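You operate a simulated robot arm through the tools that you are given. There is no shell and no other tool.

Carry out the task below with a simulated robot arm. There is one attempt and no reset: what you move stays moved.

Task
Weigh the large cream sheet down with the white weight and brush talc on its patch.
Fine: weight first, and it stays on; use the flat green brush and the powder tray; the brush goes back. Set down upright: what you pick out, flat green brush. A coat counts when it lies all over at full strength: go over it till it gets no stronger.

It is judged by the outcome, as a careful person would: the job done as asked, and still so three seconds after it is handed in. It fails if anything else is knocked over, pushed out of place, dropped, spilled or broken. Flat cloth is picked up by pressing the open fingertips on it (5 to 10 N) and closing them slowly along it; thin cloth reads only 2 to 8 mm in the jaws.

Robot
A 6-joint arm with a three-finger gripper, fixed in place. Base frame: the origin is at the foot of the arm, x ahead of it, y to its left, z up; the work surface is at about z = 0.8. Lengths are in m, angles in rad, forces in N, time in s.
Its first joint turns from -2.897 to 2.897 rad. Payload 4.89 kg.
The TCP is the grasp point between the finger pads, 0.03 m short of the fingertips. In the tool frame z runs along the fingers and y along their closing line. Largest opening 0.164 m; the body of the gripper starts 0.125 m behind the TCP.
Orientation is that of the tool frame in the base frame, as a unit quaternion [x, y, z, w]. With the fingers straight down and closing along the base's y, the tool's x points along the base's -x, its y along +y and its z along -z.

Tools
- The arm moves only by the tool send_rows. Its argument "series" is a list that holds one entry, the list of rows, each a list of 7 numbers: the gripper command, from -1 (fully open) to 1 (shut), values between in proportion, then the shift along the tool's x, y, z in m, then the turn, a rotation vector about the tool's x, y, z in rad. In form: [[[fingers, dx, dy, dz, rx, ry, rz], ...]]. A call has 1 to 20 rows; each row shifts and turns the commanded pose from where the row before left it, along the tool's axes as they then stand. A row lasts 0.2 s, in which the tool goes at most 0.05 m and 0.15 rad; a call with a longer step from one row to the next is refused whole, and so is a gripper value outside its range. A pose out of reach is approached as far as the arm can. The call stops where the force on the tool passes 40 N (or 10 N more than at its start, if that is more) or the arm is blocked; 0.2 s more then pass. Each finger travels about 0.108 m/s and halts on what it meets, pressing with about 44 N; the grip force reading is that of the motor and also rises with nothing between the fingers. The clock runs only during rows and for 0.2 s after the last one: add rows that do not move to give the fingers time. It gives the time, the measured TCP pose, the force on the tool (base axes), the opening and the grip force at its end, in the units of the frame above (readings bear some noise), with the torque about the TCP (base axes, N m) and any sound that the robot's microphone picked up.
- Cameras (640 x 400 px; columns grow to the right, rows downward): "scene" is fixed at [0.2064, -0.6367, 1.5681]; the picture's right is [0.77, -0.64, 0.00], its down [-0.37, -0.44, -0.82] and it looks along [0.52, 0.63, -0.58] (base axes); focal length 319 px, centre (320, 200). "wrist" rides on the gripper at [0.076, -0.002, -0.152] in the tool frame; the picture's right is [0.02, 1.00, 0.00], its down [-0.88, 0.02, -0.47] and it looks along [-0.47, 0.01, 0.88] (tool axes); focal length 247 px, centre (320, 200). There is no depth. A picture from a camera that has moved, and an enlarged one, comes with that camera's place and axes in the base frame and with its lens. The place of the scene camera against the robot may be out by one fixed shift of up to 0.025 m in any direction.
- grab_frame(camera): a new picture of that camera. It takes no simulated time.
- move_column(by): slides the trunk up (or, below 0, down) by that many m; the arm rides with it, the base frame stays. It gives what a move gives, with no picture.
- inspect(camera, box): a new picture of the part [left, top, right, bottom] of that camera's present view, enlarged. It takes no simulated time.
- sign_off(): hands the job in; it is judged then, once.

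Places have to be worked out from the pictures, the camera data and where the tool is seen. Open the gripper and draw the arm clear of the work before you hand the job in, unless the task says otherwise.

The tools are called after "Emit:" as name(argument=value, ...) on one line, values as JSON. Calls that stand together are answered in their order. send_rows: Moves the arm, as the interface text tells. Its arguments: {"type":"object","properties":{"series":{"type":"array"}},"required":["series"]} The other tools are called the same way: move_column (by) slides the trunk up or down; grab_frame (camera) takes a picture; inspect (camera, box) takes an enlarged picture of a part of a camera's view; sign_off () hands the job in.

At the start:

```text
time_s: 0.0
ee_pos: [0.6662, -0.0958, 1.1245]
orientation: [0.0, 1.0, 0.0, 0.0]
ft_force: [-0.3, 0.0, 0.6]
wrist_torque: [-0.01, 0.02, 0.01]
finger_gap: 0.164
grasp_force: 0.0
trunk travel left (down, up): [-0.15, 0.24]
```

scene: 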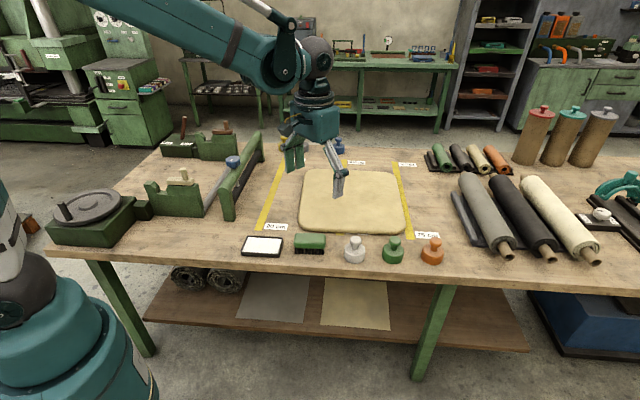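
wrist: 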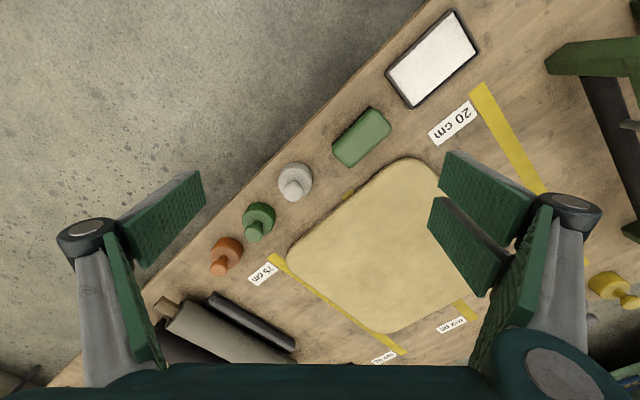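

I see a tan sheet on the bench between yellow tape lines, with a white powder tray, green brush, and three weights (white, green, orange) along the near edge. I'll look at enlarged views before moving.

Emit:
inspect(camera="scene", box=[220, 140, 460, 290])

Emit:
inspect(camera="wrist", box=[180, 0, 500, 200])

Emit:
inspect(camera="wrist", box=[180, 140, 640, 400])

```text
2.67 times, centred on (340, 215) of scene
camera zoom: at [0.2064, -0.6367, 1.5681], right [0.77, -0.64, 0.0], down [-0.37, -0.44, -0.82], along [0.52, 0.63, -0.58], focal length 850 px, centre (267, 160)
```

zoom: 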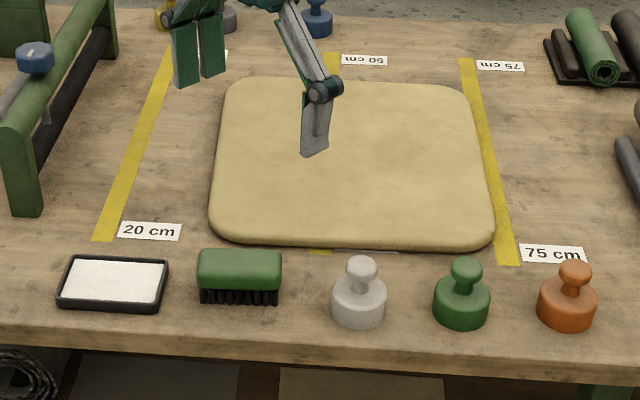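

```text
2.00 times, centred on (340, 100) of wrist
camera zoom: at [0.5897, -0.097, 1.2752], right [-0.02, 1.0, 0.0], down [0.88, 0.02, 0.47], along [0.47, 0.01, -0.88], focal length 494 px, centre (280, 400)
```

zoom: 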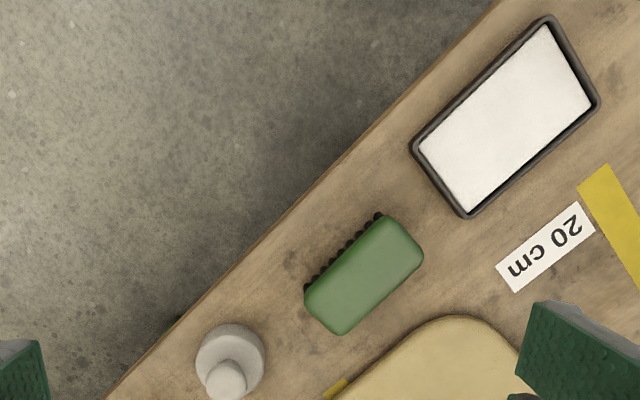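

```text
1.39 times, centred on (410, 270) of wrist
camera zoom: at [0.5897, -0.097, 1.2752], right [-0.02, 1.0, 0.0], down [0.88, 0.02, 0.47], along [0.47, 0.01, -0.88], focal length 344 px, centre (195, 103)
```

zoom: 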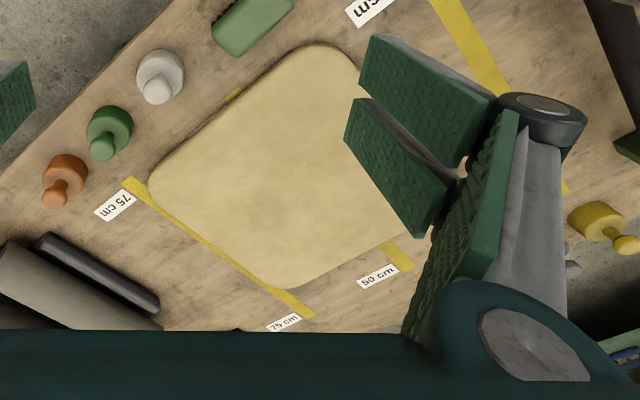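

The sheet is large and centred near (1.0, 0.13), and no patch outline is clear yet. I'll draw the arm back and up to clear both views.

Emit:
send_rows(series=[[[-1, 0.03, 0, -0.02, 0, 0, 0], [-1, 0.04, 0, -0.02, 0, 0, 0], [-1, 0.04, 0, -0.02, 0, 0, 0], [-1, 0.04, 0, -0.02, 0, 0, 0], [-1, 0.03, 0, -0.01, 0, 0, 0], [-1, 0.02, 0, -0.01, 0, 0, 0], [-1, 0, 0, 0, 0, 0, 0]]])

```text
time_s: 1.6
ee_pos: [0.4665, -0.095, 1.2234]
orientation: [0.0, 1.0, 0.0, 0.0]
ft_force: [-0.6, 0.4, -0.6]
wrist_torque: [0.01, -0.1, -0.03]
finger_gap: 0.1637
grasp_force: 0.0
trunk travel left (down, up): [-0.15, 0.24]
```

The arm is back at (0.467, -0.095, 1.223). I'll take both pictures now.

Emit:
grab_frame(camera="scene")

Emit:
grab_frame(camera="wrist")

Emit:
inspect(camera="scene", box=[280, 150, 440, 250])

```text
taken
```

scene: 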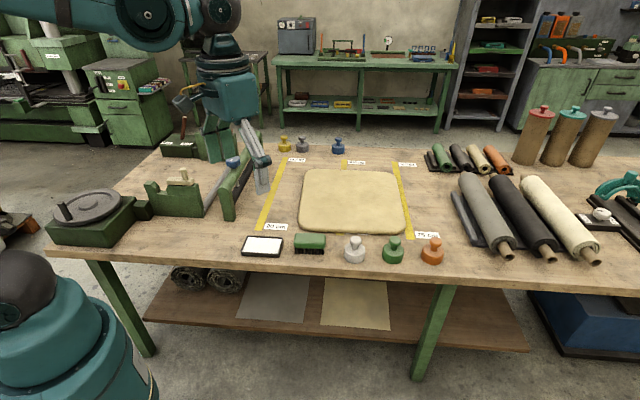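

```text
taken
camera wrist: at [0.3897, -0.0972, 1.3746], right [-0.02, 1.0, 0.0], down [0.88, 0.02, 0.47], along [0.47, 0.01, -0.88], focal length 247 px, centre (320, 200)
```

wrist: 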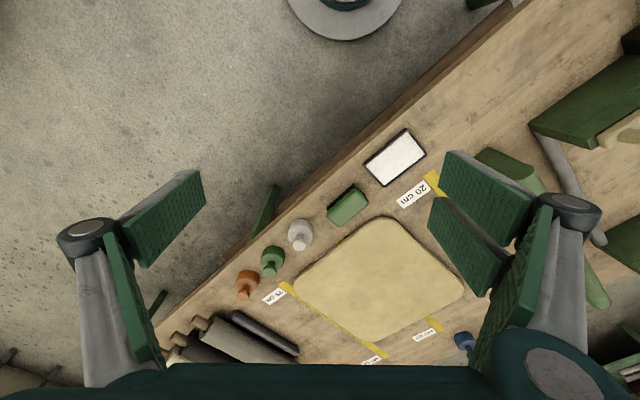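

```text
4.00 times, centred on (360, 200) of scene
camera zoom: at [0.2064, -0.6367, 1.5681], right [0.77, -0.64, 0.0], down [-0.37, -0.44, -0.82], along [0.52, 0.63, -0.58], focal length 1275 px, centre (160, 200)
```

zoom: 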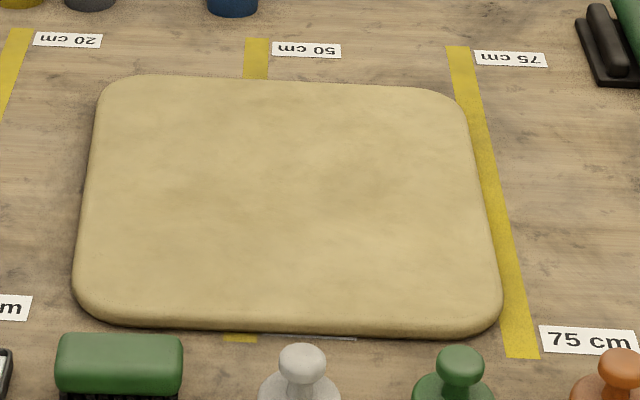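

The sheet looks uniform from here. I'll bring the wrist camera over it, turned about 45° to align with the bench, to look for the patch.

Emit:
send_rows(series=[[[-1, -0.0403, 0.0106, 0.0137, 0, 0, 0], [-1, -0.0403, 0.0106, 0.0137, 0, 0, 0], [-1, -0.0403, 0.0106, 0.0137, 0, 0, 0], [-1, -0.0403, 0.0106, 0.0137, 0, 0, 0], [-1, -0.0403, 0.0106, 0.0137, 0, 0, 0], [-1, -0.0403, 0.0106, 0.0137, 0, 0, 0], [-1, -0.0403, 0.0106, 0.0137, 0, 0, 0], [-1, -0.0403, 0.0106, 0.0137, 0, 0, 0], [-1, -0.0403, 0.0106, 0.0137, 0, 0, 0], [-1, 0, 0, 0, 0, 0, -0.131], [-1, 0, 0, 0, 0, 0, -0.131], [-1, 0, 0, 0, 0, 0, -0.131], [-1, 0, 0, 0, 0, 0, -0.131], [-1, 0, 0, 0, 0, 0, -0.131], [-1, 0, 0, 0, 0, 0, -0.131], [-1, 0, 0, 0, 0, 0, 0]]])

Emit:
grab_frame(camera="wrist")

```text
time_s: 5.0
ee_pos: [0.8294, 0.0003, 1.1003]
orientation: [-0.385, 0.923, 0.0, 0.0]
ft_force: [0.4, -0.1, -0.7]
wrist_torque: [0.01, 0.02, 0.01]
finger_gap: 0.1637
grasp_force: 0.0
trunk travel left (down, up): [-0.15, 0.24]
```

```text
taken
camera wrist: at [0.7763, -0.055, 1.2519], right [-0.72, 0.69, 0.0], down [0.61, 0.64, 0.47], along [0.33, 0.34, -0.88], focal length 247 px, centre (320, 200)
```

wrist: 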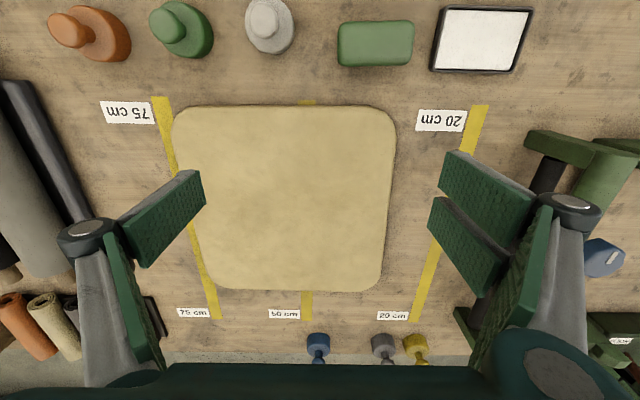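

This gives a good overhead view. I'll enlarge the sheet and each of the items along the near edge.

Emit:
inspect(camera="wrist", box=[160, 90, 410, 300])

Emit:
inspect(camera="wrist", box=[220, 0, 540, 130])

Emit:
inspect(camera="scene", box=[230, 215, 330, 275])

Emit:
inspect(camera="scene", box=[330, 215, 460, 275])

```text
1.90 times, centred on (285, 195) of wrist
camera zoom: at [0.7763, -0.055, 1.2519], right [-0.72, 0.69, 0.0], down [0.61, 0.64, 0.47], along [0.33, 0.34, -0.88], focal length 470 px, centre (387, 210)
```

zoom: 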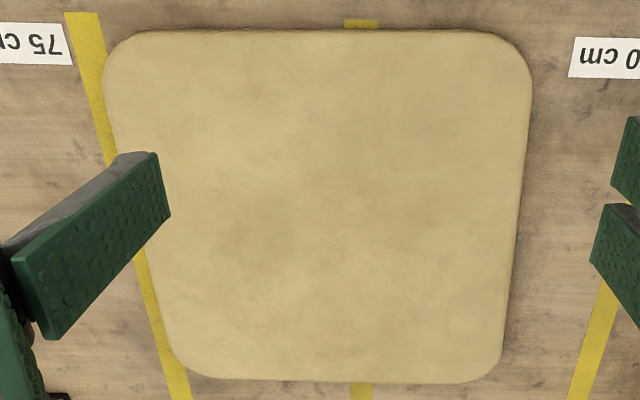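

```text
2.00 times, centred on (380, 65) of wrist
camera zoom: at [0.7763, -0.055, 1.2519], right [-0.72, 0.69, 0.0], down [0.61, 0.64, 0.47], along [0.33, 0.34, -0.88], focal length 494 px, centre (200, 470)
```

zoom: 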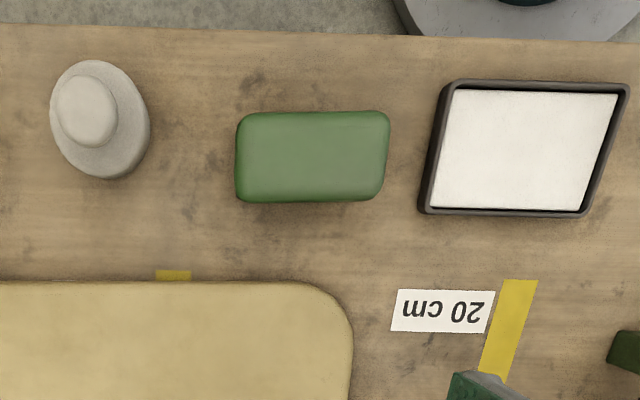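

```text
6.40 times, centred on (280, 245) of scene
camera zoom: at [0.2064, -0.6367, 1.5681], right [0.77, -0.64, 0.0], down [-0.37, -0.44, -0.82], along [0.52, 0.63, -0.58], focal length 2040 px, centre (576, -88)
```

zoom: 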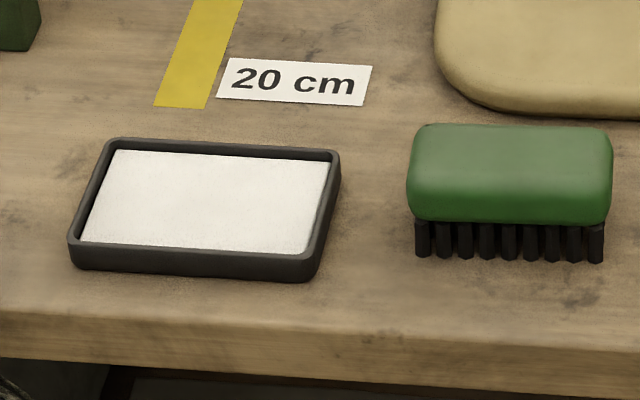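

```text
4.92 times, centred on (395, 245) of scene
camera zoom: at [0.2064, -0.6367, 1.5681], right [0.77, -0.64, 0.0], down [-0.37, -0.44, -0.82], along [0.52, 0.63, -0.58], focal length 1569 px, centre (-49, -22)
```

zoom: 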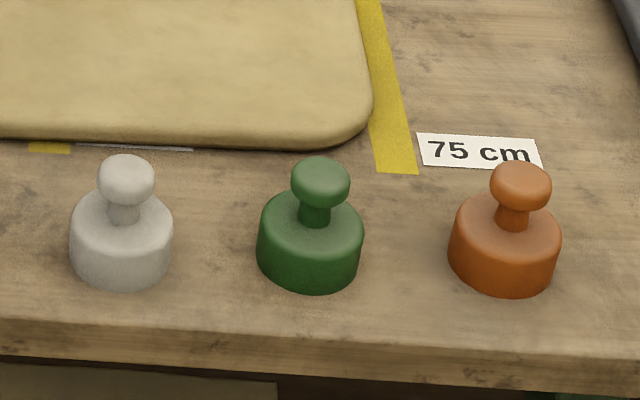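

No patch outline stands out yet. I'll enlarge quadrants of the sheet more strongly to look for faint marks.

Emit:
inspect(camera="wrist", box=[165, 95, 285, 195])

Emit:
inspect(camera="wrist", box=[280, 95, 400, 195])

Emit:
inspect(camera="wrist", box=[180, 195, 300, 295])

Emit:
inspect(camera="wrist", box=[280, 195, 400, 295])

Emit:
grab_frame(camera="scene")

```text
4.00 times, centred on (225, 145) of wrist
camera zoom: at [0.7763, -0.055, 1.2519], right [-0.72, 0.69, 0.0], down [0.61, 0.64, 0.47], along [0.33, 0.34, -0.88], focal length 988 px, centre (700, 420)
```

zoom: 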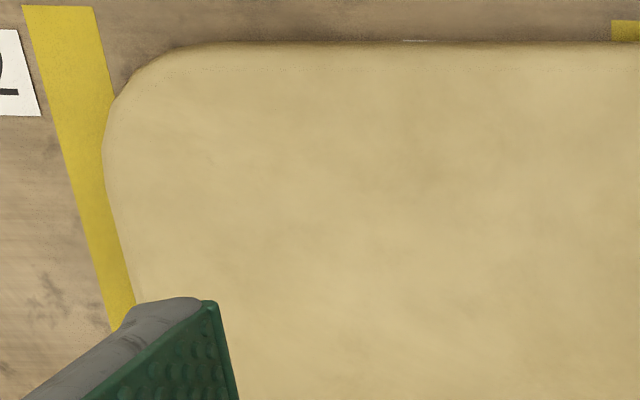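

```text
4.00 times, centred on (340, 145) of wrist
camera zoom: at [0.7763, -0.055, 1.2519], right [-0.72, 0.69, 0.0], down [0.61, 0.64, 0.47], along [0.33, 0.34, -0.88], focal length 988 px, centre (240, 420)
```

zoom: 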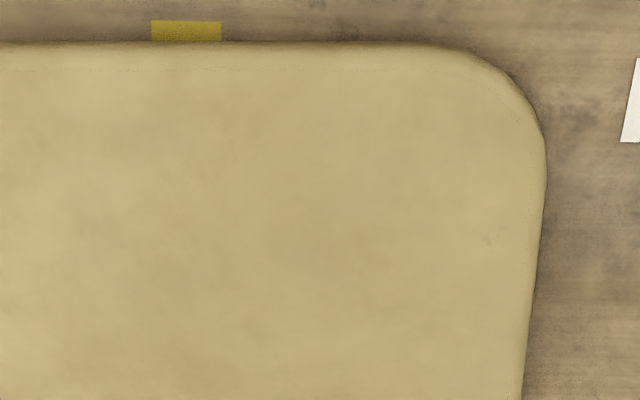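

```text
4.00 times, centred on (240, 245) of wrist
camera zoom: at [0.7763, -0.055, 1.2519], right [-0.72, 0.69, 0.0], down [0.61, 0.64, 0.47], along [0.33, 0.34, -0.88], focal length 988 px, centre (640, 20)
```

zoom: 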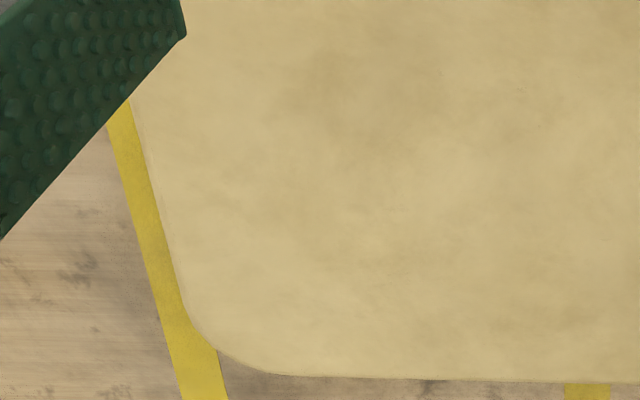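

```text
4.00 times, centred on (340, 245) of wrist
camera zoom: at [0.7763, -0.055, 1.2519], right [-0.72, 0.69, 0.0], down [0.61, 0.64, 0.47], along [0.33, 0.34, -0.88], focal length 988 px, centre (240, 20)
```

zoom: 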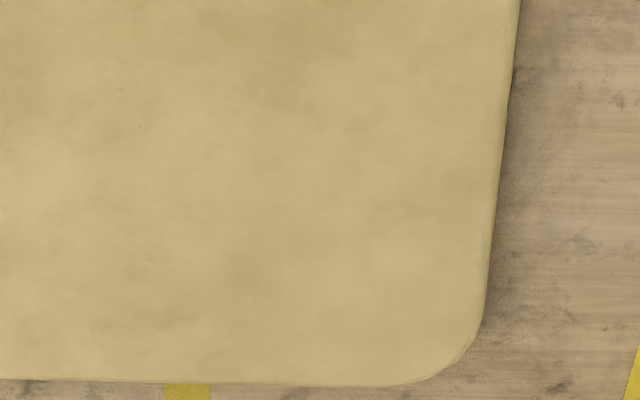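

```text
taken
```

scene: 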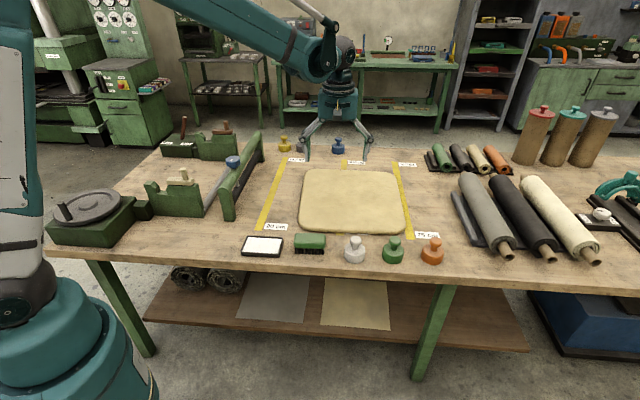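

The sheet itself seems to be the tan rounded cloth (near edge from about (0.72, 0.08) to (1.0, -0.19)), but no patch is visible. I'll lower the camera over the reachable part of the sheet for a closer look.

Emit:
send_rows(series=[[[-1, 0, 0, 0.04, 0, 0, 0], [-1, 0, 0, 0.04, 0, 0, 0], [-1, 0, 0, 0.04, 0, 0, 0], [-1, 0, 0, 0.02, 0, 0, 0], [-1, 0, 0, 0, 0, 0, 0]]])

Emit:
grab_frame(camera="wrist")

Emit:
inspect(camera="wrist", box=[160, 60, 460, 260])

```text
time_s: 6.2
ee_pos: [0.8292, 0.0005, 0.9591]
orientation: [-0.383, 0.924, 0.0, 0.0]
ft_force: [-0.1, -0.1, 0.0]
wrist_torque: [0.02, 0.04, 0.03]
finger_gap: 0.164
grasp_force: 0.1
trunk travel left (down, up): [-0.15, 0.24]
```

```text
taken
camera wrist: at [0.7766, -0.0551, 1.1101], right [-0.72, 0.69, 0.0], down [0.61, 0.64, 0.47], along [0.33, 0.34, -0.88], focal length 247 px, centre (320, 200)
```

wrist: 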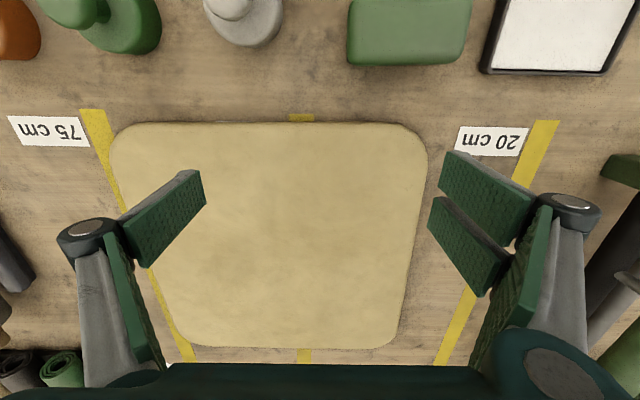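

```text
2.00 times, centred on (310, 160) of wrist
camera zoom: at [0.7766, -0.0551, 1.1101], right [-0.72, 0.69, 0.0], down [0.61, 0.64, 0.47], along [0.33, 0.34, -0.88], focal length 494 px, centre (340, 280)
```

zoom: 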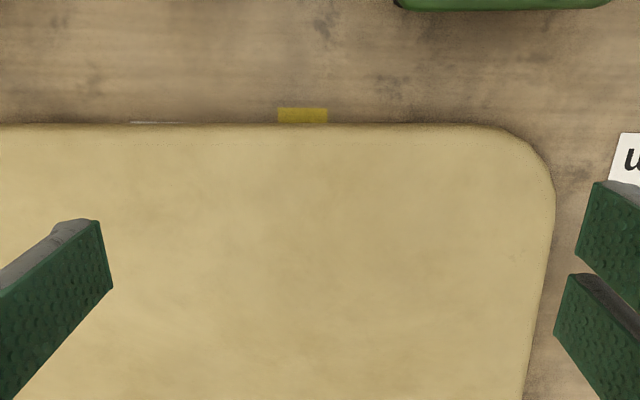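

Still no outlined patch. I'll check the sheet in the scene camera at high zoom for any faint shape.

Emit:
inspect(camera="scene", box=[295, 165, 355, 205])

Emit:
inspect(camera="scene", box=[350, 165, 410, 205])

Emit:
inspect(camera="scene", box=[295, 198, 355, 238])

Emit:
inspect(camera="scene", box=[350, 198, 410, 238])

```text
10.00 times, centred on (325, 185) of scene
camera zoom: at [0.2064, -0.6367, 1.5681], right [0.77, -0.64, 0.0], down [-0.37, -0.44, -0.82], along [0.52, 0.63, -0.58], focal length 3188 px, centre (270, 350)
```

zoom: 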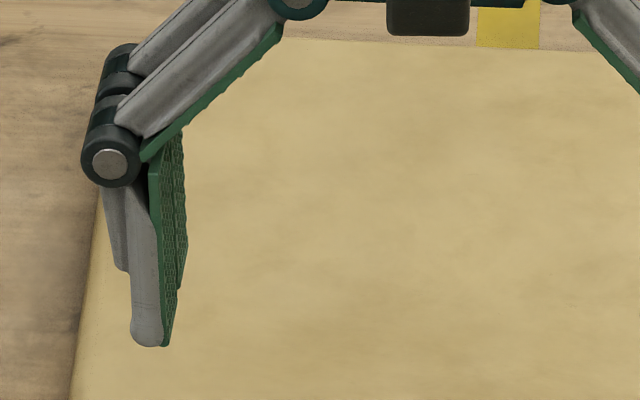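

```text
10.00 times, centred on (380, 185) of scene
camera zoom: at [0.2064, -0.6367, 1.5681], right [0.77, -0.64, 0.0], down [-0.37, -0.44, -0.82], along [0.52, 0.63, -0.58], focal length 3188 px, centre (-280, 350)
```

zoom: 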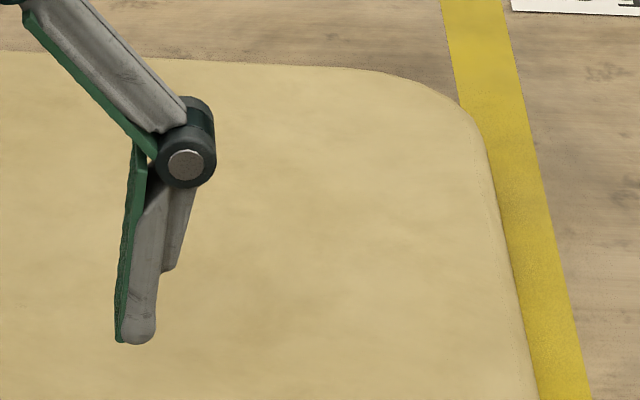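

```text
10.00 times, centred on (325, 218) of scene
camera zoom: at [0.2064, -0.6367, 1.5681], right [0.77, -0.64, 0.0], down [-0.37, -0.44, -0.82], along [0.52, 0.63, -0.58], focal length 3188 px, centre (270, 20)
```

zoom: 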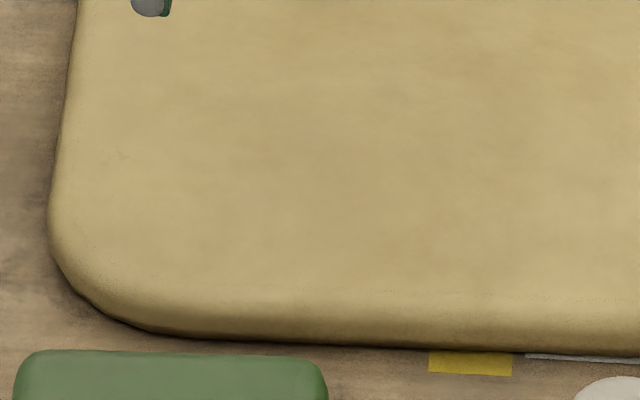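

```text
10.00 times, centred on (380, 218) of scene
camera zoom: at [0.2064, -0.6367, 1.5681], right [0.77, -0.64, 0.0], down [-0.37, -0.44, -0.82], along [0.52, 0.63, -0.58], focal length 3188 px, centre (-280, 20)
```

zoom: 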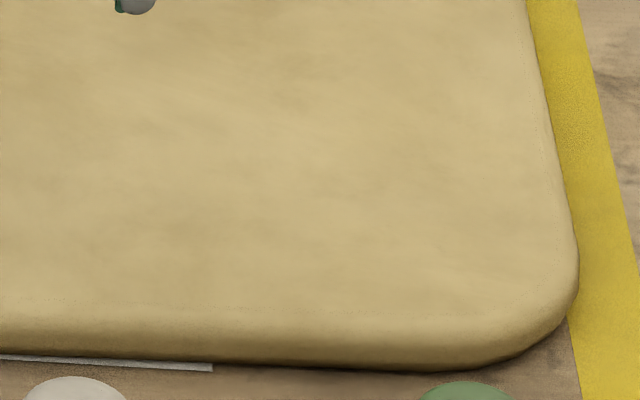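

No mark is visible, so the patch may only show as talc lands on it; I'll place the weight close to a corner to stay clear of it. First I'll put the wrist camera straight above the white weight to locate it precisely.

Emit:
send_rows(series=[[[-1, 0.0173, -0.0239, -0.0133, 0, 0, 0], [-1, 0.0173, -0.0239, -0.0133, 0, 0, 0], [-1, 0.0173, -0.0239, -0.0133, 0, 0, 0], [-1, 0, 0, 0, 0, 0, 0]]])

Emit:
grab_frame(camera="wrist")

Emit:
inspect(camera="wrist", box=[240, 10, 400, 110])

```text
time_s: 7.2
ee_pos: [0.8433, -0.0877, 0.9998]
orientation: [-0.383, 0.924, 0.0, -0.001]
ft_force: [-0.2, 0.3, 0.2]
wrist_torque: [0.0, -0.03, 0.0]
finger_gap: 0.164
grasp_force: 0.1
trunk travel left (down, up): [-0.15, 0.24]
```

```text
taken
camera wrist: at [0.7903, -0.1433, 1.151], right [-0.72, 0.69, 0.0], down [0.61, 0.64, 0.47], along [0.33, 0.34, -0.88], focal length 247 px, centre (320, 200)
```

wrist: 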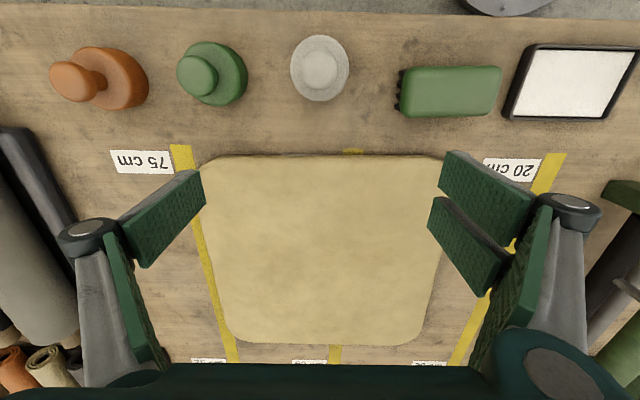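

```text
4.00 times, centred on (320, 60) of wrist
camera zoom: at [0.7903, -0.1433, 1.151], right [-0.72, 0.69, 0.0], down [0.61, 0.64, 0.47], along [0.33, 0.34, -0.88], focal length 988 px, centre (320, 760)
```

zoom: 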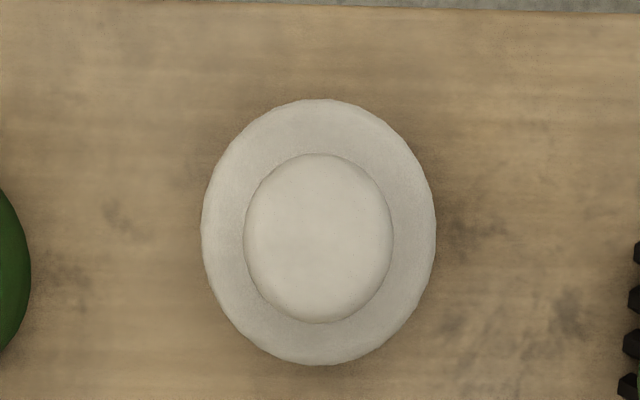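

The white weight is centred at about (0.790, -0.143), body Ø≈0.065, knob Ø≈0.037, height ≈0.075. Before picking it up I'll check that the arm can reach the sheet's near-right corner (0.972, -0.11), which is the least likely place for the patch.

Emit:
send_rows(series=[[[-0.1, -0.0189, -0.0267, 0.02, 0, 0, 0], [-0.1, -0.0189, -0.0267, 0.02, 0, 0, 0], [-0.1, -0.0189, -0.0267, 0.02, 0, 0, 0], [-0.1, -0.0189, -0.0267, 0.02, 0, 0, 0], [-0.1, 0, 0, 0, 0, 0, 0], [-0.1, 0, 0, 0, 0, 0, 0]]])

Emit:
grab_frame(camera="wrist")

Emit:
grab_frame(camera="scene")

```text
time_s: 8.6
ee_pos: [0.9727, -0.1113, 0.92]
orientation: [-0.384, 0.923, 0.0, 0.0]
ft_force: [0.1, -0.2, 0.2]
wrist_torque: [-0.03, 0.09, 0.0]
finger_gap: 0.0905
grasp_force: 0.1
trunk travel left (down, up): [-0.15, 0.24]
```

```text
taken
camera wrist: at [0.9193, -0.1665, 1.0713], right [-0.72, 0.69, 0.0], down [0.61, 0.64, 0.47], along [0.33, 0.34, -0.88], focal length 247 px, centre (320, 200)
```

wrist: 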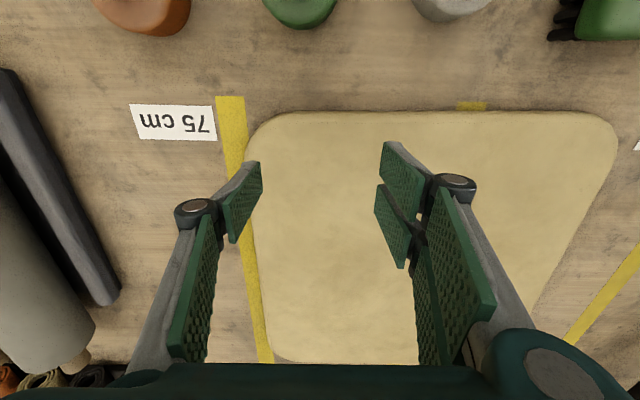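

```text
taken
```

scene: 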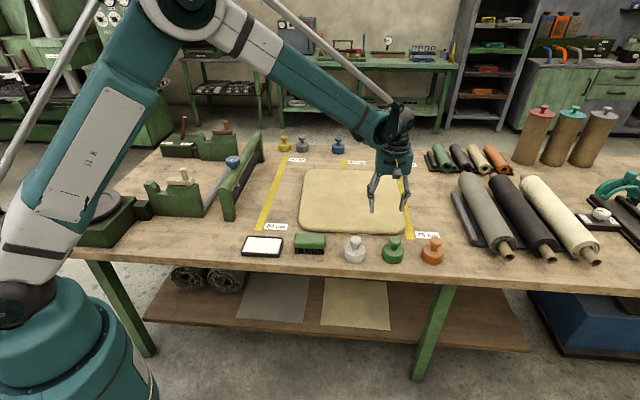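

The arm reaches that corner fine. Now I'll move above the white weight with the fingers open to 0.09 m and verify alignment.

Emit:
send_rows(series=[[[-0.1, 0.0303, 0.0214, -0.004, 0, 0, 0], [-0.1, 0.0303, 0.0214, -0.004, 0, 0, 0], [-0.1, 0.0303, 0.0214, -0.004, 0, 0, 0], [-0.1, 0.0303, 0.0214, -0.004, 0, 0, 0], [-0.1, 0.0303, 0.0214, -0.004, 0, 0, 0], [-0.1, 0, 0, 0, 0, 0, 0]]])

Emit:
grab_frame(camera="wrist")

Emit:
inspect(camera="scene", box=[300, 180, 420, 280])

```text
time_s: 10.0
ee_pos: [0.7875, -0.1395, 0.9398]
orientation: [-0.384, 0.923, 0.001, 0.0]
ft_force: [-1.1, 0.3, 0.9]
wrist_torque: [-0.02, 0.02, 0.01]
finger_gap: 0.09
grasp_force: 0.1
trunk travel left (down, up): [-0.15, 0.24]
```

```text
taken
camera wrist: at [0.7351, -0.1947, 1.0919], right [-0.72, 0.69, 0.0], down [0.61, 0.64, 0.47], along [0.33, 0.34, -0.88], focal length 247 px, centre (320, 200)
```

wrist: 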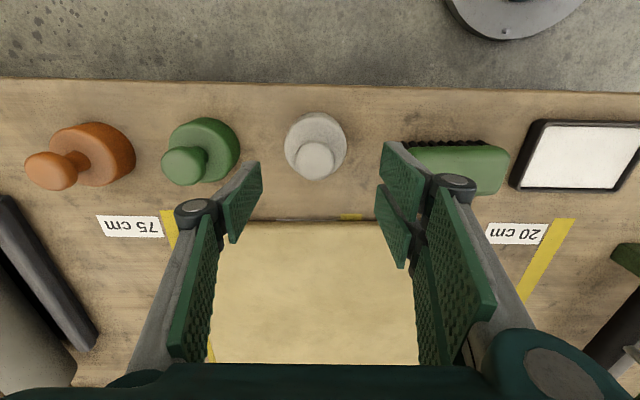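

```text
4.00 times, centred on (360, 230) of scene
camera zoom: at [0.2064, -0.6367, 1.5681], right [0.77, -0.64, 0.0], down [-0.37, -0.44, -0.82], along [0.52, 0.63, -0.58], focal length 1275 px, centre (160, 80)
```

zoom: 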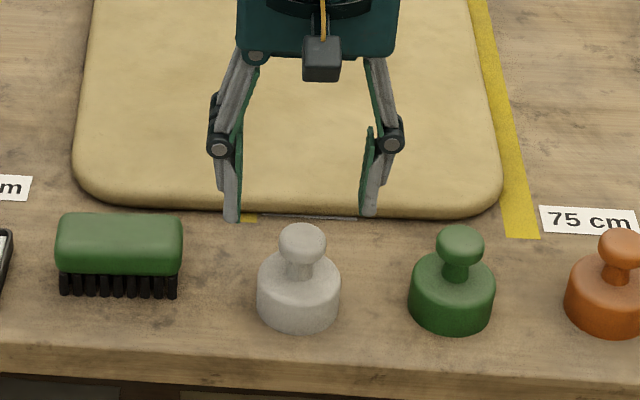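

The knob reads at (0.791, -0.143), 4 mm off my TCP line along the closing axis. I'll correct, descend to z = 0.876 around the knob, and stop before closing to check forces.

Emit:
send_rows(series=[[[-0.1, 0.0004, -0.0046, 0.025, 0, 0, 0], [-0.1, 0, 0, 0.02, 0, 0, 0], [-0.1, 0, 0, 0.019, 0, 0, 0], [-0.1, 0, 0, 0, 0, 0, 0]]])

Emit:
inspect(camera="scene", box=[320, 210, 400, 270])

Emit:
grab_frame(camera="wrist")

```text
time_s: 11.0
ee_pos: [0.7916, -0.143, 0.8754]
orientation: [-0.383, 0.924, 0.0, 0.0]
ft_force: [0.3, 0.5, -1.4]
wrist_torque: [0.0, 0.02, -0.02]
finger_gap: 0.0902
grasp_force: 0.1
trunk travel left (down, up): [-0.15, 0.24]
```

```text
6.67 times, centred on (360, 240) of scene
camera zoom: at [0.2064, -0.6367, 1.5681], right [0.77, -0.64, 0.0], down [-0.37, -0.44, -0.82], along [0.52, 0.63, -0.58], focal length 2125 px, centre (53, -67)
```

zoom: 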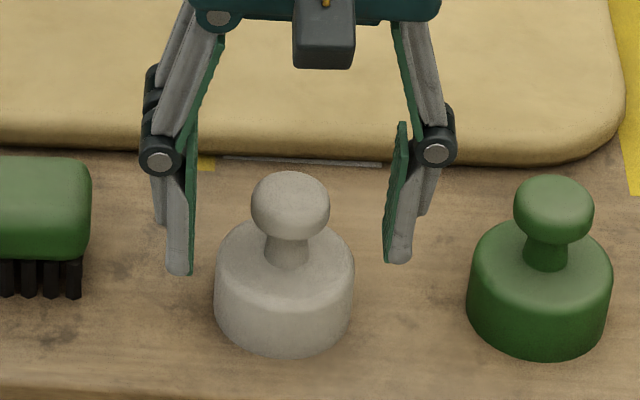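

```text
taken
camera wrist: at [0.7387, -0.1984, 1.0271], right [-0.72, 0.69, 0.0], down [0.61, 0.64, 0.47], along [0.33, 0.34, -0.88], focal length 247 px, centre (320, 200)
```

wrist: 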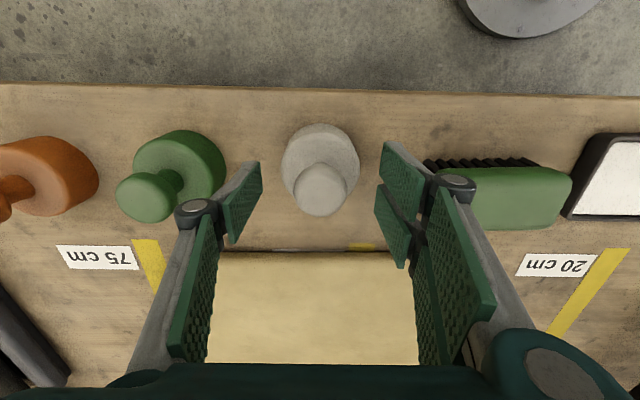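

The fingers straddle the knob and tips are just above the body top. I'll raise 3 mm and close on the knob.

Emit:
send_rows(series=[[[-0.1, 0, 0, -0.003, 0, 0, 0], [0.2, 0, 0, 0, 0, 0, 0], [0.4, 0, 0, 0, 0, 0, 0], [0.6, 0, 0, 0, 0, 0, 0], [0.8, 0, 0, 0, 0, 0, 0], [1, 0, 0, 0, 0, 0, 0], [1, 0, 0, 0, 0, 0, 0]]])

Emit:
inspect(camera="scene", box=[320, 210, 400, 270])

```text
time_s: 12.6
ee_pos: [0.7909, -0.1431, 0.8787]
orientation: [-0.384, 0.923, 0.0, 0.0]
ft_force: [2.3, -1.7, 2.4]
wrist_torque: [-0.06, -0.02, 0.06]
finger_gap: 0.035
grasp_force: 44.2
trunk travel left (down, up): [-0.15, 0.24]
```

```text
6.67 times, centred on (360, 240) of scene
camera zoom: at [0.2064, -0.6367, 1.5681], right [0.77, -0.64, 0.0], down [-0.37, -0.44, -0.82], along [0.52, 0.63, -0.58], focal length 2125 px, centre (53, -67)
```

zoom: 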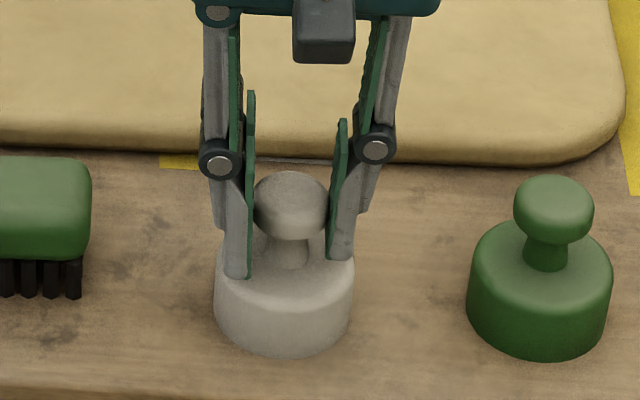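

The knob is held (gap 0.035, 44 N). I'll lift it gently and check it hangs straight.

Emit:
send_rows(series=[[[1, 0, 0, -0.01, 0, 0, 0], [1, 0, 0, -0.02, 0, 0, 0], [1, 0, 0, -0.03, 0, 0, 0], [1, 0, 0, -0.02, 0, 0, 0], [1, 0, 0, 0, 0, 0, 0]]])

Emit:
inspect(camera="scene", box=[310, 180, 410, 260])

```text
time_s: 13.8
ee_pos: [0.7919, -0.1419, 0.9603]
orientation: [-0.383, 0.924, 0.001, 0.0]
ft_force: [-0.8, 0.7, -9.2]
wrist_torque: [-0.01, -0.05, -0.02]
finger_gap: 0.0355
grasp_force: 44.2
trunk travel left (down, up): [-0.15, 0.24]
```

```text
5.00 times, centred on (360, 220) of scene
camera zoom: at [0.2064, -0.6367, 1.5681], right [0.77, -0.64, 0.0], down [-0.37, -0.44, -0.82], along [0.52, 0.63, -0.58], focal length 1594 px, centre (120, 100)
```

zoom: 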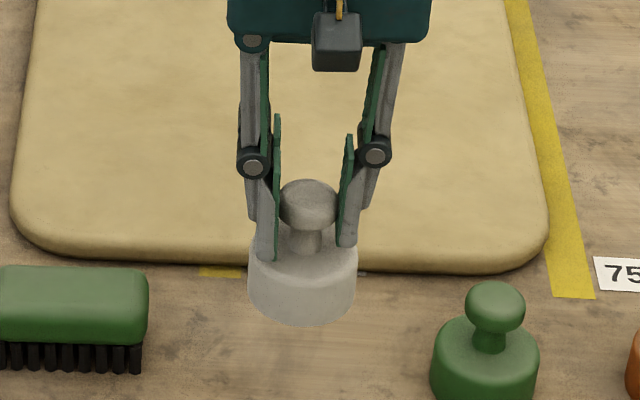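

It hangs straight (about 0.9 kg). I'll carry it over the sheet's near-right corner at about (0.994, -0.098).

Emit:
send_rows(series=[[[1, -0.012, -0.008, 0, 0, 0, 0], [1, -0.0255, -0.0163, 0, 0, 0, 0], [1, -0.0255, -0.0163, 0, 0, 0, 0], [1, -0.0255, -0.0163, 0, 0, 0, 0], [1, -0.0255, -0.0163, 0, 0, 0, 0], [1, -0.0255, -0.0163, 0, 0, 0, 0], [1, -0.0205, -0.0133, 0, 0, 0, 0], [1, -0.0141, -0.009, 0, 0, 0, 0], [1, 0, 0, 0, 0, 0, 0]]])

Emit:
grab_frame(camera="scene")

Emit:
grab_frame(camera="wrist")

```text
time_s: 15.8
ee_pos: [0.9966, -0.099, 0.9579]
orientation: [-0.383, 0.924, 0.0, -0.001]
ft_force: [-0.2, 0.0, -10.6]
wrist_torque: [0.01, 0.05, -0.02]
finger_gap: 0.0354
grasp_force: 44.4
trunk travel left (down, up): [-0.15, 0.24]
```

```text
taken
```

scene: 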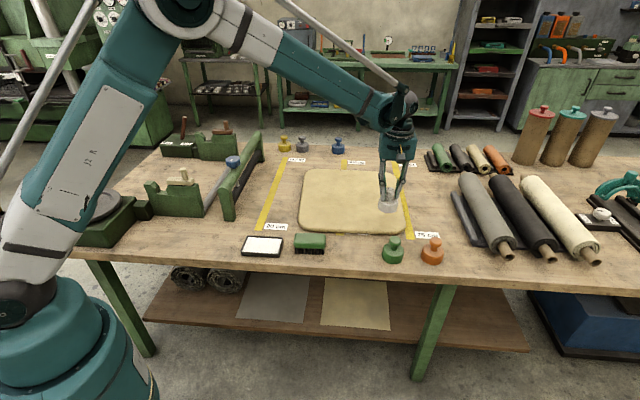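

```text
taken
camera wrist: at [0.943, -0.1552, 1.11], right [-0.72, 0.69, 0.0], down [0.61, 0.64, 0.47], along [0.33, 0.34, -0.88], focal length 247 px, centre (320, 200)
```

wrist: 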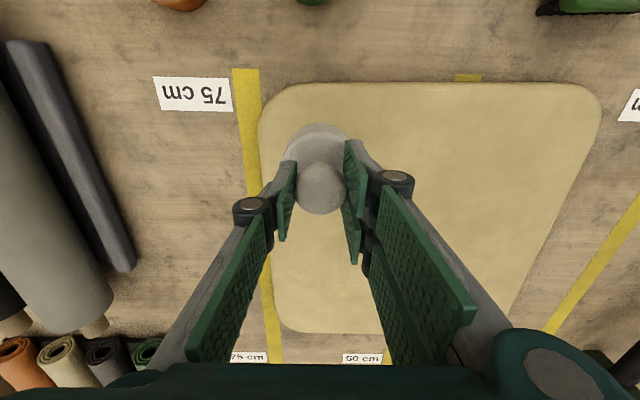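

The weight is well inside the sheet's corner. I'll lower it toward the sheet, then in small steps watching the force.

Emit:
send_rows(series=[[[1, 0, 0, 0.015, 0, 0, 0], [1, 0, 0, 0.015, 0, 0, 0], [1, 0, 0, 0.012, 0, 0, 0], [1, 0, 0, 0.006, 0, 0, 0], [1, 0, 0, 0, 0, 0, 0]]])

Emit:
inspect(camera="scene", box=[340, 160, 440, 240])

```text
time_s: 17.0
ee_pos: [0.9938, -0.1003, 0.9114]
orientation: [-0.383, 0.924, 0.001, -0.001]
ft_force: [0.7, 0.7, -10.5]
wrist_torque: [-0.01, 0.02, -0.01]
finger_gap: 0.035
grasp_force: 44.0
trunk travel left (down, up): [-0.15, 0.24]
```

```text
5.00 times, centred on (390, 200) of scene
camera zoom: at [0.2064, -0.6367, 1.5681], right [0.77, -0.64, 0.0], down [-0.37, -0.44, -0.82], along [0.52, 0.63, -0.58], focal length 1594 px, centre (-30, 200)
```

zoom: 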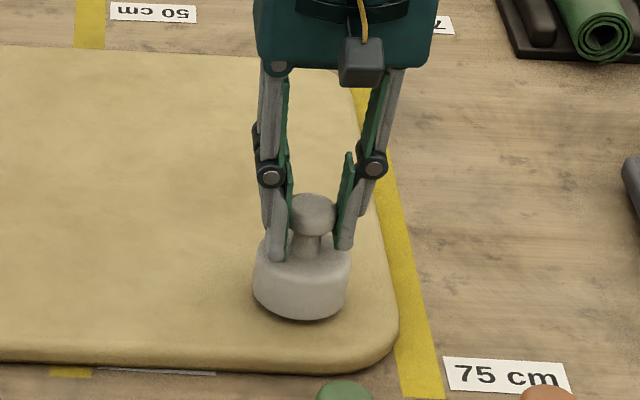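

The weight hangs about 1–2 cm over the sheet. I'll continue down in 3 mm steps.

Emit:
send_rows(series=[[[1, 0, 0, 0.003, 0, 0, 0], [1, 0, 0, 0.003, 0, 0, 0], [1, 0, 0, 0.003, 0, 0, 0], [1, 0, 0, 0, 0, 0, 0]]])

```text
time_s: 18.0
ee_pos: [0.9942, -0.1012, 0.9039]
orientation: [-0.384, 0.923, 0.0, 0.002]
ft_force: [4.7, -1.9, 6.0]
wrist_torque: [-0.06, 0.09, 0.04]
finger_gap: 0.0354
grasp_force: 43.8
trunk travel left (down, up): [-0.15, 0.24]
```

Contact: force rose to +6 N with the base at about z = 0.825. I'll back off 1 mm so it rests mostly under its own weight, then check before release.

Emit:
send_rows(series=[[[1, 0, 0, -0.001, 0, 0, 0], [1, 0, 0, 0, 0, 0, 0]]])

Emit:
inspect(camera="scene", box=[340, 160, 440, 240])

```text
time_s: 18.6
ee_pos: [0.9934, -0.1001, 0.9029]
orientation: [-0.384, 0.923, -0.001, 0.0]
ft_force: [2.2, 0.5, -5.7]
wrist_torque: [0.05, -0.15, 0.02]
finger_gap: 0.0352
grasp_force: 43.8
trunk travel left (down, up): [-0.15, 0.24]
```

```text
5.00 times, centred on (390, 200) of scene
camera zoom: at [0.2064, -0.6367, 1.5681], right [0.77, -0.64, 0.0], down [-0.37, -0.44, -0.82], along [0.52, 0.63, -0.58], focal length 1594 px, centre (-30, 200)
```

zoom: 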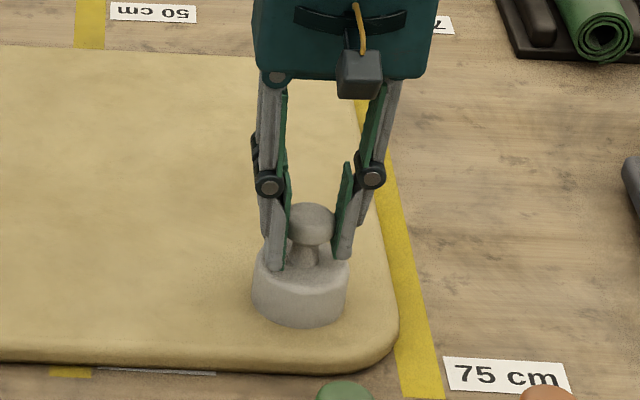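

It's half-supported by the sheet and upright. I'll open the fingers gradually to release it, then rise straight up.

Emit:
send_rows(series=[[[0.55, 0, 0, 0, 0, 0, 0], [0.5, 0, 0, 0, 0, 0, 0], [0.4, 0, 0, 0, 0, 0, 0], [0.2, 0, 0, 0, 0, 0, 0], [0.1, 0, 0, 0, 0, 0, 0], [0.1, 0, 0, 0, 0, 0, 0]]])

Emit:
inspect(camera="scene", box=[340, 160, 440, 240])

```text
time_s: 20.0
ee_pos: [0.994, -0.1009, 0.9039]
orientation: [-0.383, 0.924, -0.001, 0.0]
ft_force: [0.3, 0.1, 0.2]
wrist_torque: [-0.01, -0.04, -0.02]
finger_gap: 0.0739
grasp_force: 0.1
trunk travel left (down, up): [-0.15, 0.24]
```

```text
5.00 times, centred on (390, 200) of scene
camera zoom: at [0.2064, -0.6367, 1.5681], right [0.77, -0.64, 0.0], down [-0.37, -0.44, -0.82], along [0.52, 0.63, -0.58], focal length 1594 px, centre (-30, 200)
```

zoom: 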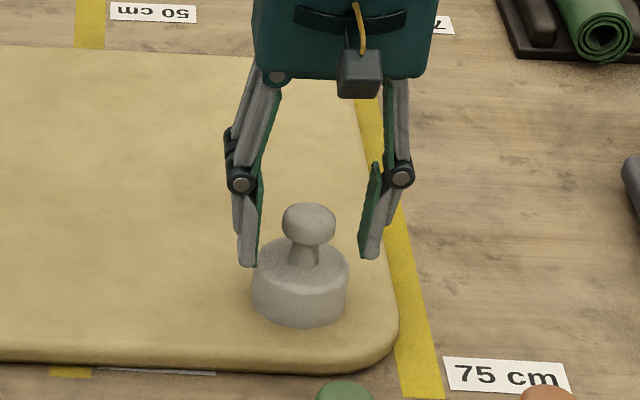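

The weight stands upright on the sheet, released. I'll rise straight up, then move the camera over the brush and tray.

Emit:
send_rows(series=[[[0, 0, 0, -0.02, 0, 0, 0], [0, 0, 0, -0.04, 0, 0, 0], [0, 0, 0, -0.04, 0, 0, 0], [0, 0.0089, 0.0388, -0.0055, 0, 0, 0], [0, 0.0089, 0.0388, -0.0055, 0, 0, 0], [0, 0.0089, 0.0388, -0.0055, 0, 0, 0], [0, 0.0089, 0.0388, -0.0055, 0, 0, 0], [0, 0.0089, 0.0388, -0.0055, 0, 0, 0], [0, 0.0089, 0.0388, -0.0055, 0, 0, 0], [0, 0.0089, 0.0388, -0.0055, 0, 0, 0], [0, 0.0089, 0.0388, -0.0055, 0, 0, 0], [0, 0.0089, 0.0388, -0.0055, 0, 0, 0], [0, 0, 0, 0, 0, 0, 0]]])

Emit:
grab_frame(camera="wrist")

Emit:
grab_frame(camera="scene")

```text
time_s: 22.8
ee_pos: [0.6891, 0.0909, 1.0545]
orientation: [-0.384, 0.923, -0.001, 0.0]
ft_force: [-0.1, -0.8, 0.6]
wrist_torque: [0.03, -0.07, 0.02]
finger_gap: 0.0819
grasp_force: 0.0
trunk travel left (down, up): [-0.15, 0.24]
```

```text
taken
camera wrist: at [0.6354, 0.0349, 1.206], right [-0.72, 0.69, 0.0], down [0.61, 0.64, 0.47], along [0.33, 0.34, -0.88], focal length 247 px, centre (320, 200)
```

wrist: 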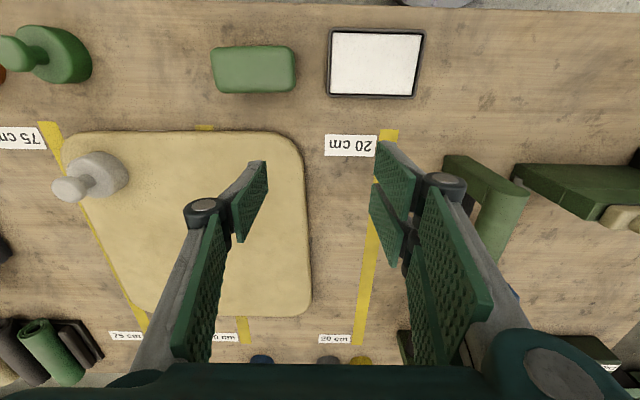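

```text
taken
```

scene: 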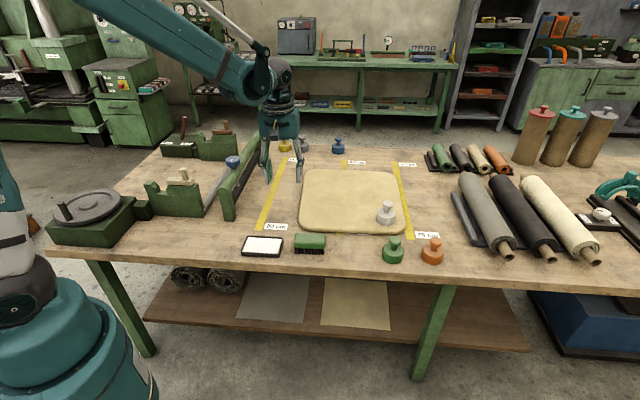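

The weight stands on the sheet's corner. I'll enlarge the brush and tray to measure them.

Emit:
inspect(camera="wrist", box=[200, 20, 440, 110])

Emit:
inspect(camera="scene", box=[235, 165, 415, 265])

```text
2.67 times, centred on (320, 65) of wrist
camera zoom: at [0.6354, 0.0349, 1.206], right [-0.72, 0.69, 0.0], down [0.61, 0.64, 0.47], along [0.33, 0.34, -0.88], focal length 659 px, centre (320, 560)
```

zoom: 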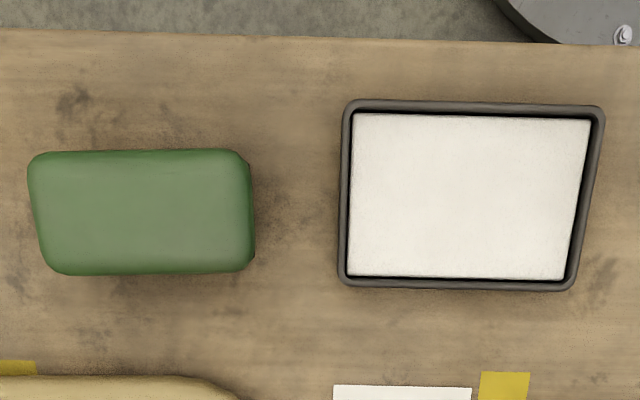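

```text
3.56 times, centred on (325, 215) of scene
camera zoom: at [0.2064, -0.6367, 1.5681], right [0.77, -0.64, 0.0], down [-0.37, -0.44, -0.82], along [0.52, 0.63, -0.58], focal length 1133 px, centre (302, 147)
```

zoom: 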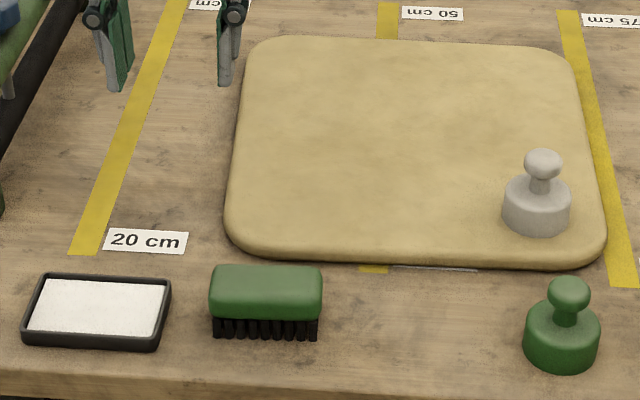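

Brush centre ≈ (0.698, -0.022), 0.107×0.053 m with long axis at about -43°; tray centre ≈ (0.577, 0.084), inside about 0.126×0.077. I'll move above the brush and turn the gripper so it closes across the brush's short side.

Emit:
send_rows(series=[[[-0.1, 0.0148, -0.0173, 0.0229, 0, 0, 0], [-0.1, 0.0148, -0.0173, 0.0229, 0, 0, 0], [-0.1, 0.0148, -0.0173, 0.0229, 0, 0, 0], [-0.1, 0.0148, -0.0173, 0.0229, 0, 0, 0], [-0.1, 0.0148, -0.0173, 0.0229, 0, 0, 0], [-0.1, 0, 0, 0, 0, 0, 0.14], [-0.1, 0, 0, 0, 0, 0, 0.14], [-0.1, 0, 0, 0, 0, 0, 0.14], [-0.1, 0, 0, 0, 0, 0, 0.14], [-0.1, 0, 0, 0, 0, 0, 0.14], [-0.1, 0, 0, 0, 0, 0, 0.14], [-0.1, 0, 0, 0, 0, 0, 0.14], [-0.1, 0, 0, 0, 0, 0, 0.14], [-0.1, 0, 0, 0, 0, 0, 0.14], [-0.1, 0, 0, 0, 0, 0, 0.14], [-0.1, 0, 0, 0, 0, 0, 0.14], [-0.1, 0, 0, 0, 0, 0, 0]]])

Emit:
grab_frame(camera="wrist")

Emit:
inspect(camera="scene", box=[235, 165, 375, 265])

```text
time_s: 26.4
ee_pos: [0.7002, -0.0245, 0.9395]
orientation: [0.368, 0.93, 0.0, 0.0]
ft_force: [1.1, 0.4, 0.0]
wrist_torque: [0.03, -0.01, 0.01]
finger_gap: 0.0904
grasp_force: 0.1
trunk travel left (down, up): [-0.15, 0.24]
```

```text
taken
camera wrist: at [0.6425, 0.0279, 1.0898], right [0.67, 0.74, 0.0], down [0.66, -0.59, 0.47], along [0.35, -0.32, -0.88], focal length 247 px, centre (320, 200)
```

wrist: 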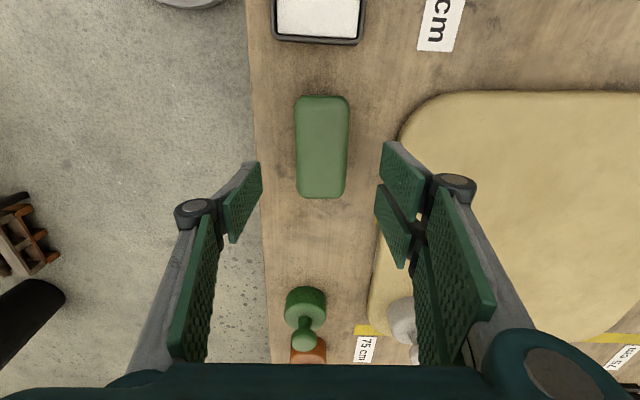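

```text
4.00 times, centred on (305, 215) of scene
camera zoom: at [0.2064, -0.6367, 1.5681], right [0.77, -0.64, 0.0], down [-0.37, -0.44, -0.82], along [0.52, 0.63, -0.58], focal length 1275 px, centre (380, 140)
```

zoom: 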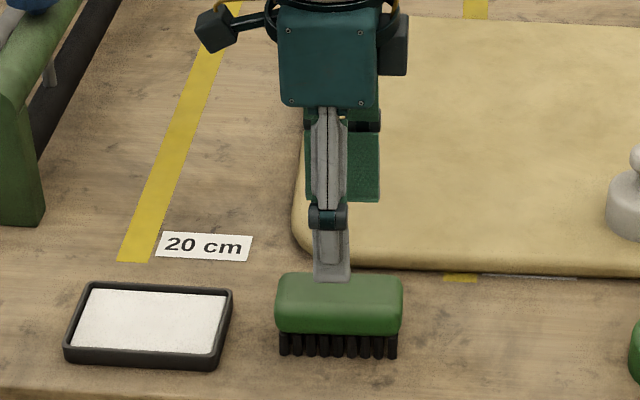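

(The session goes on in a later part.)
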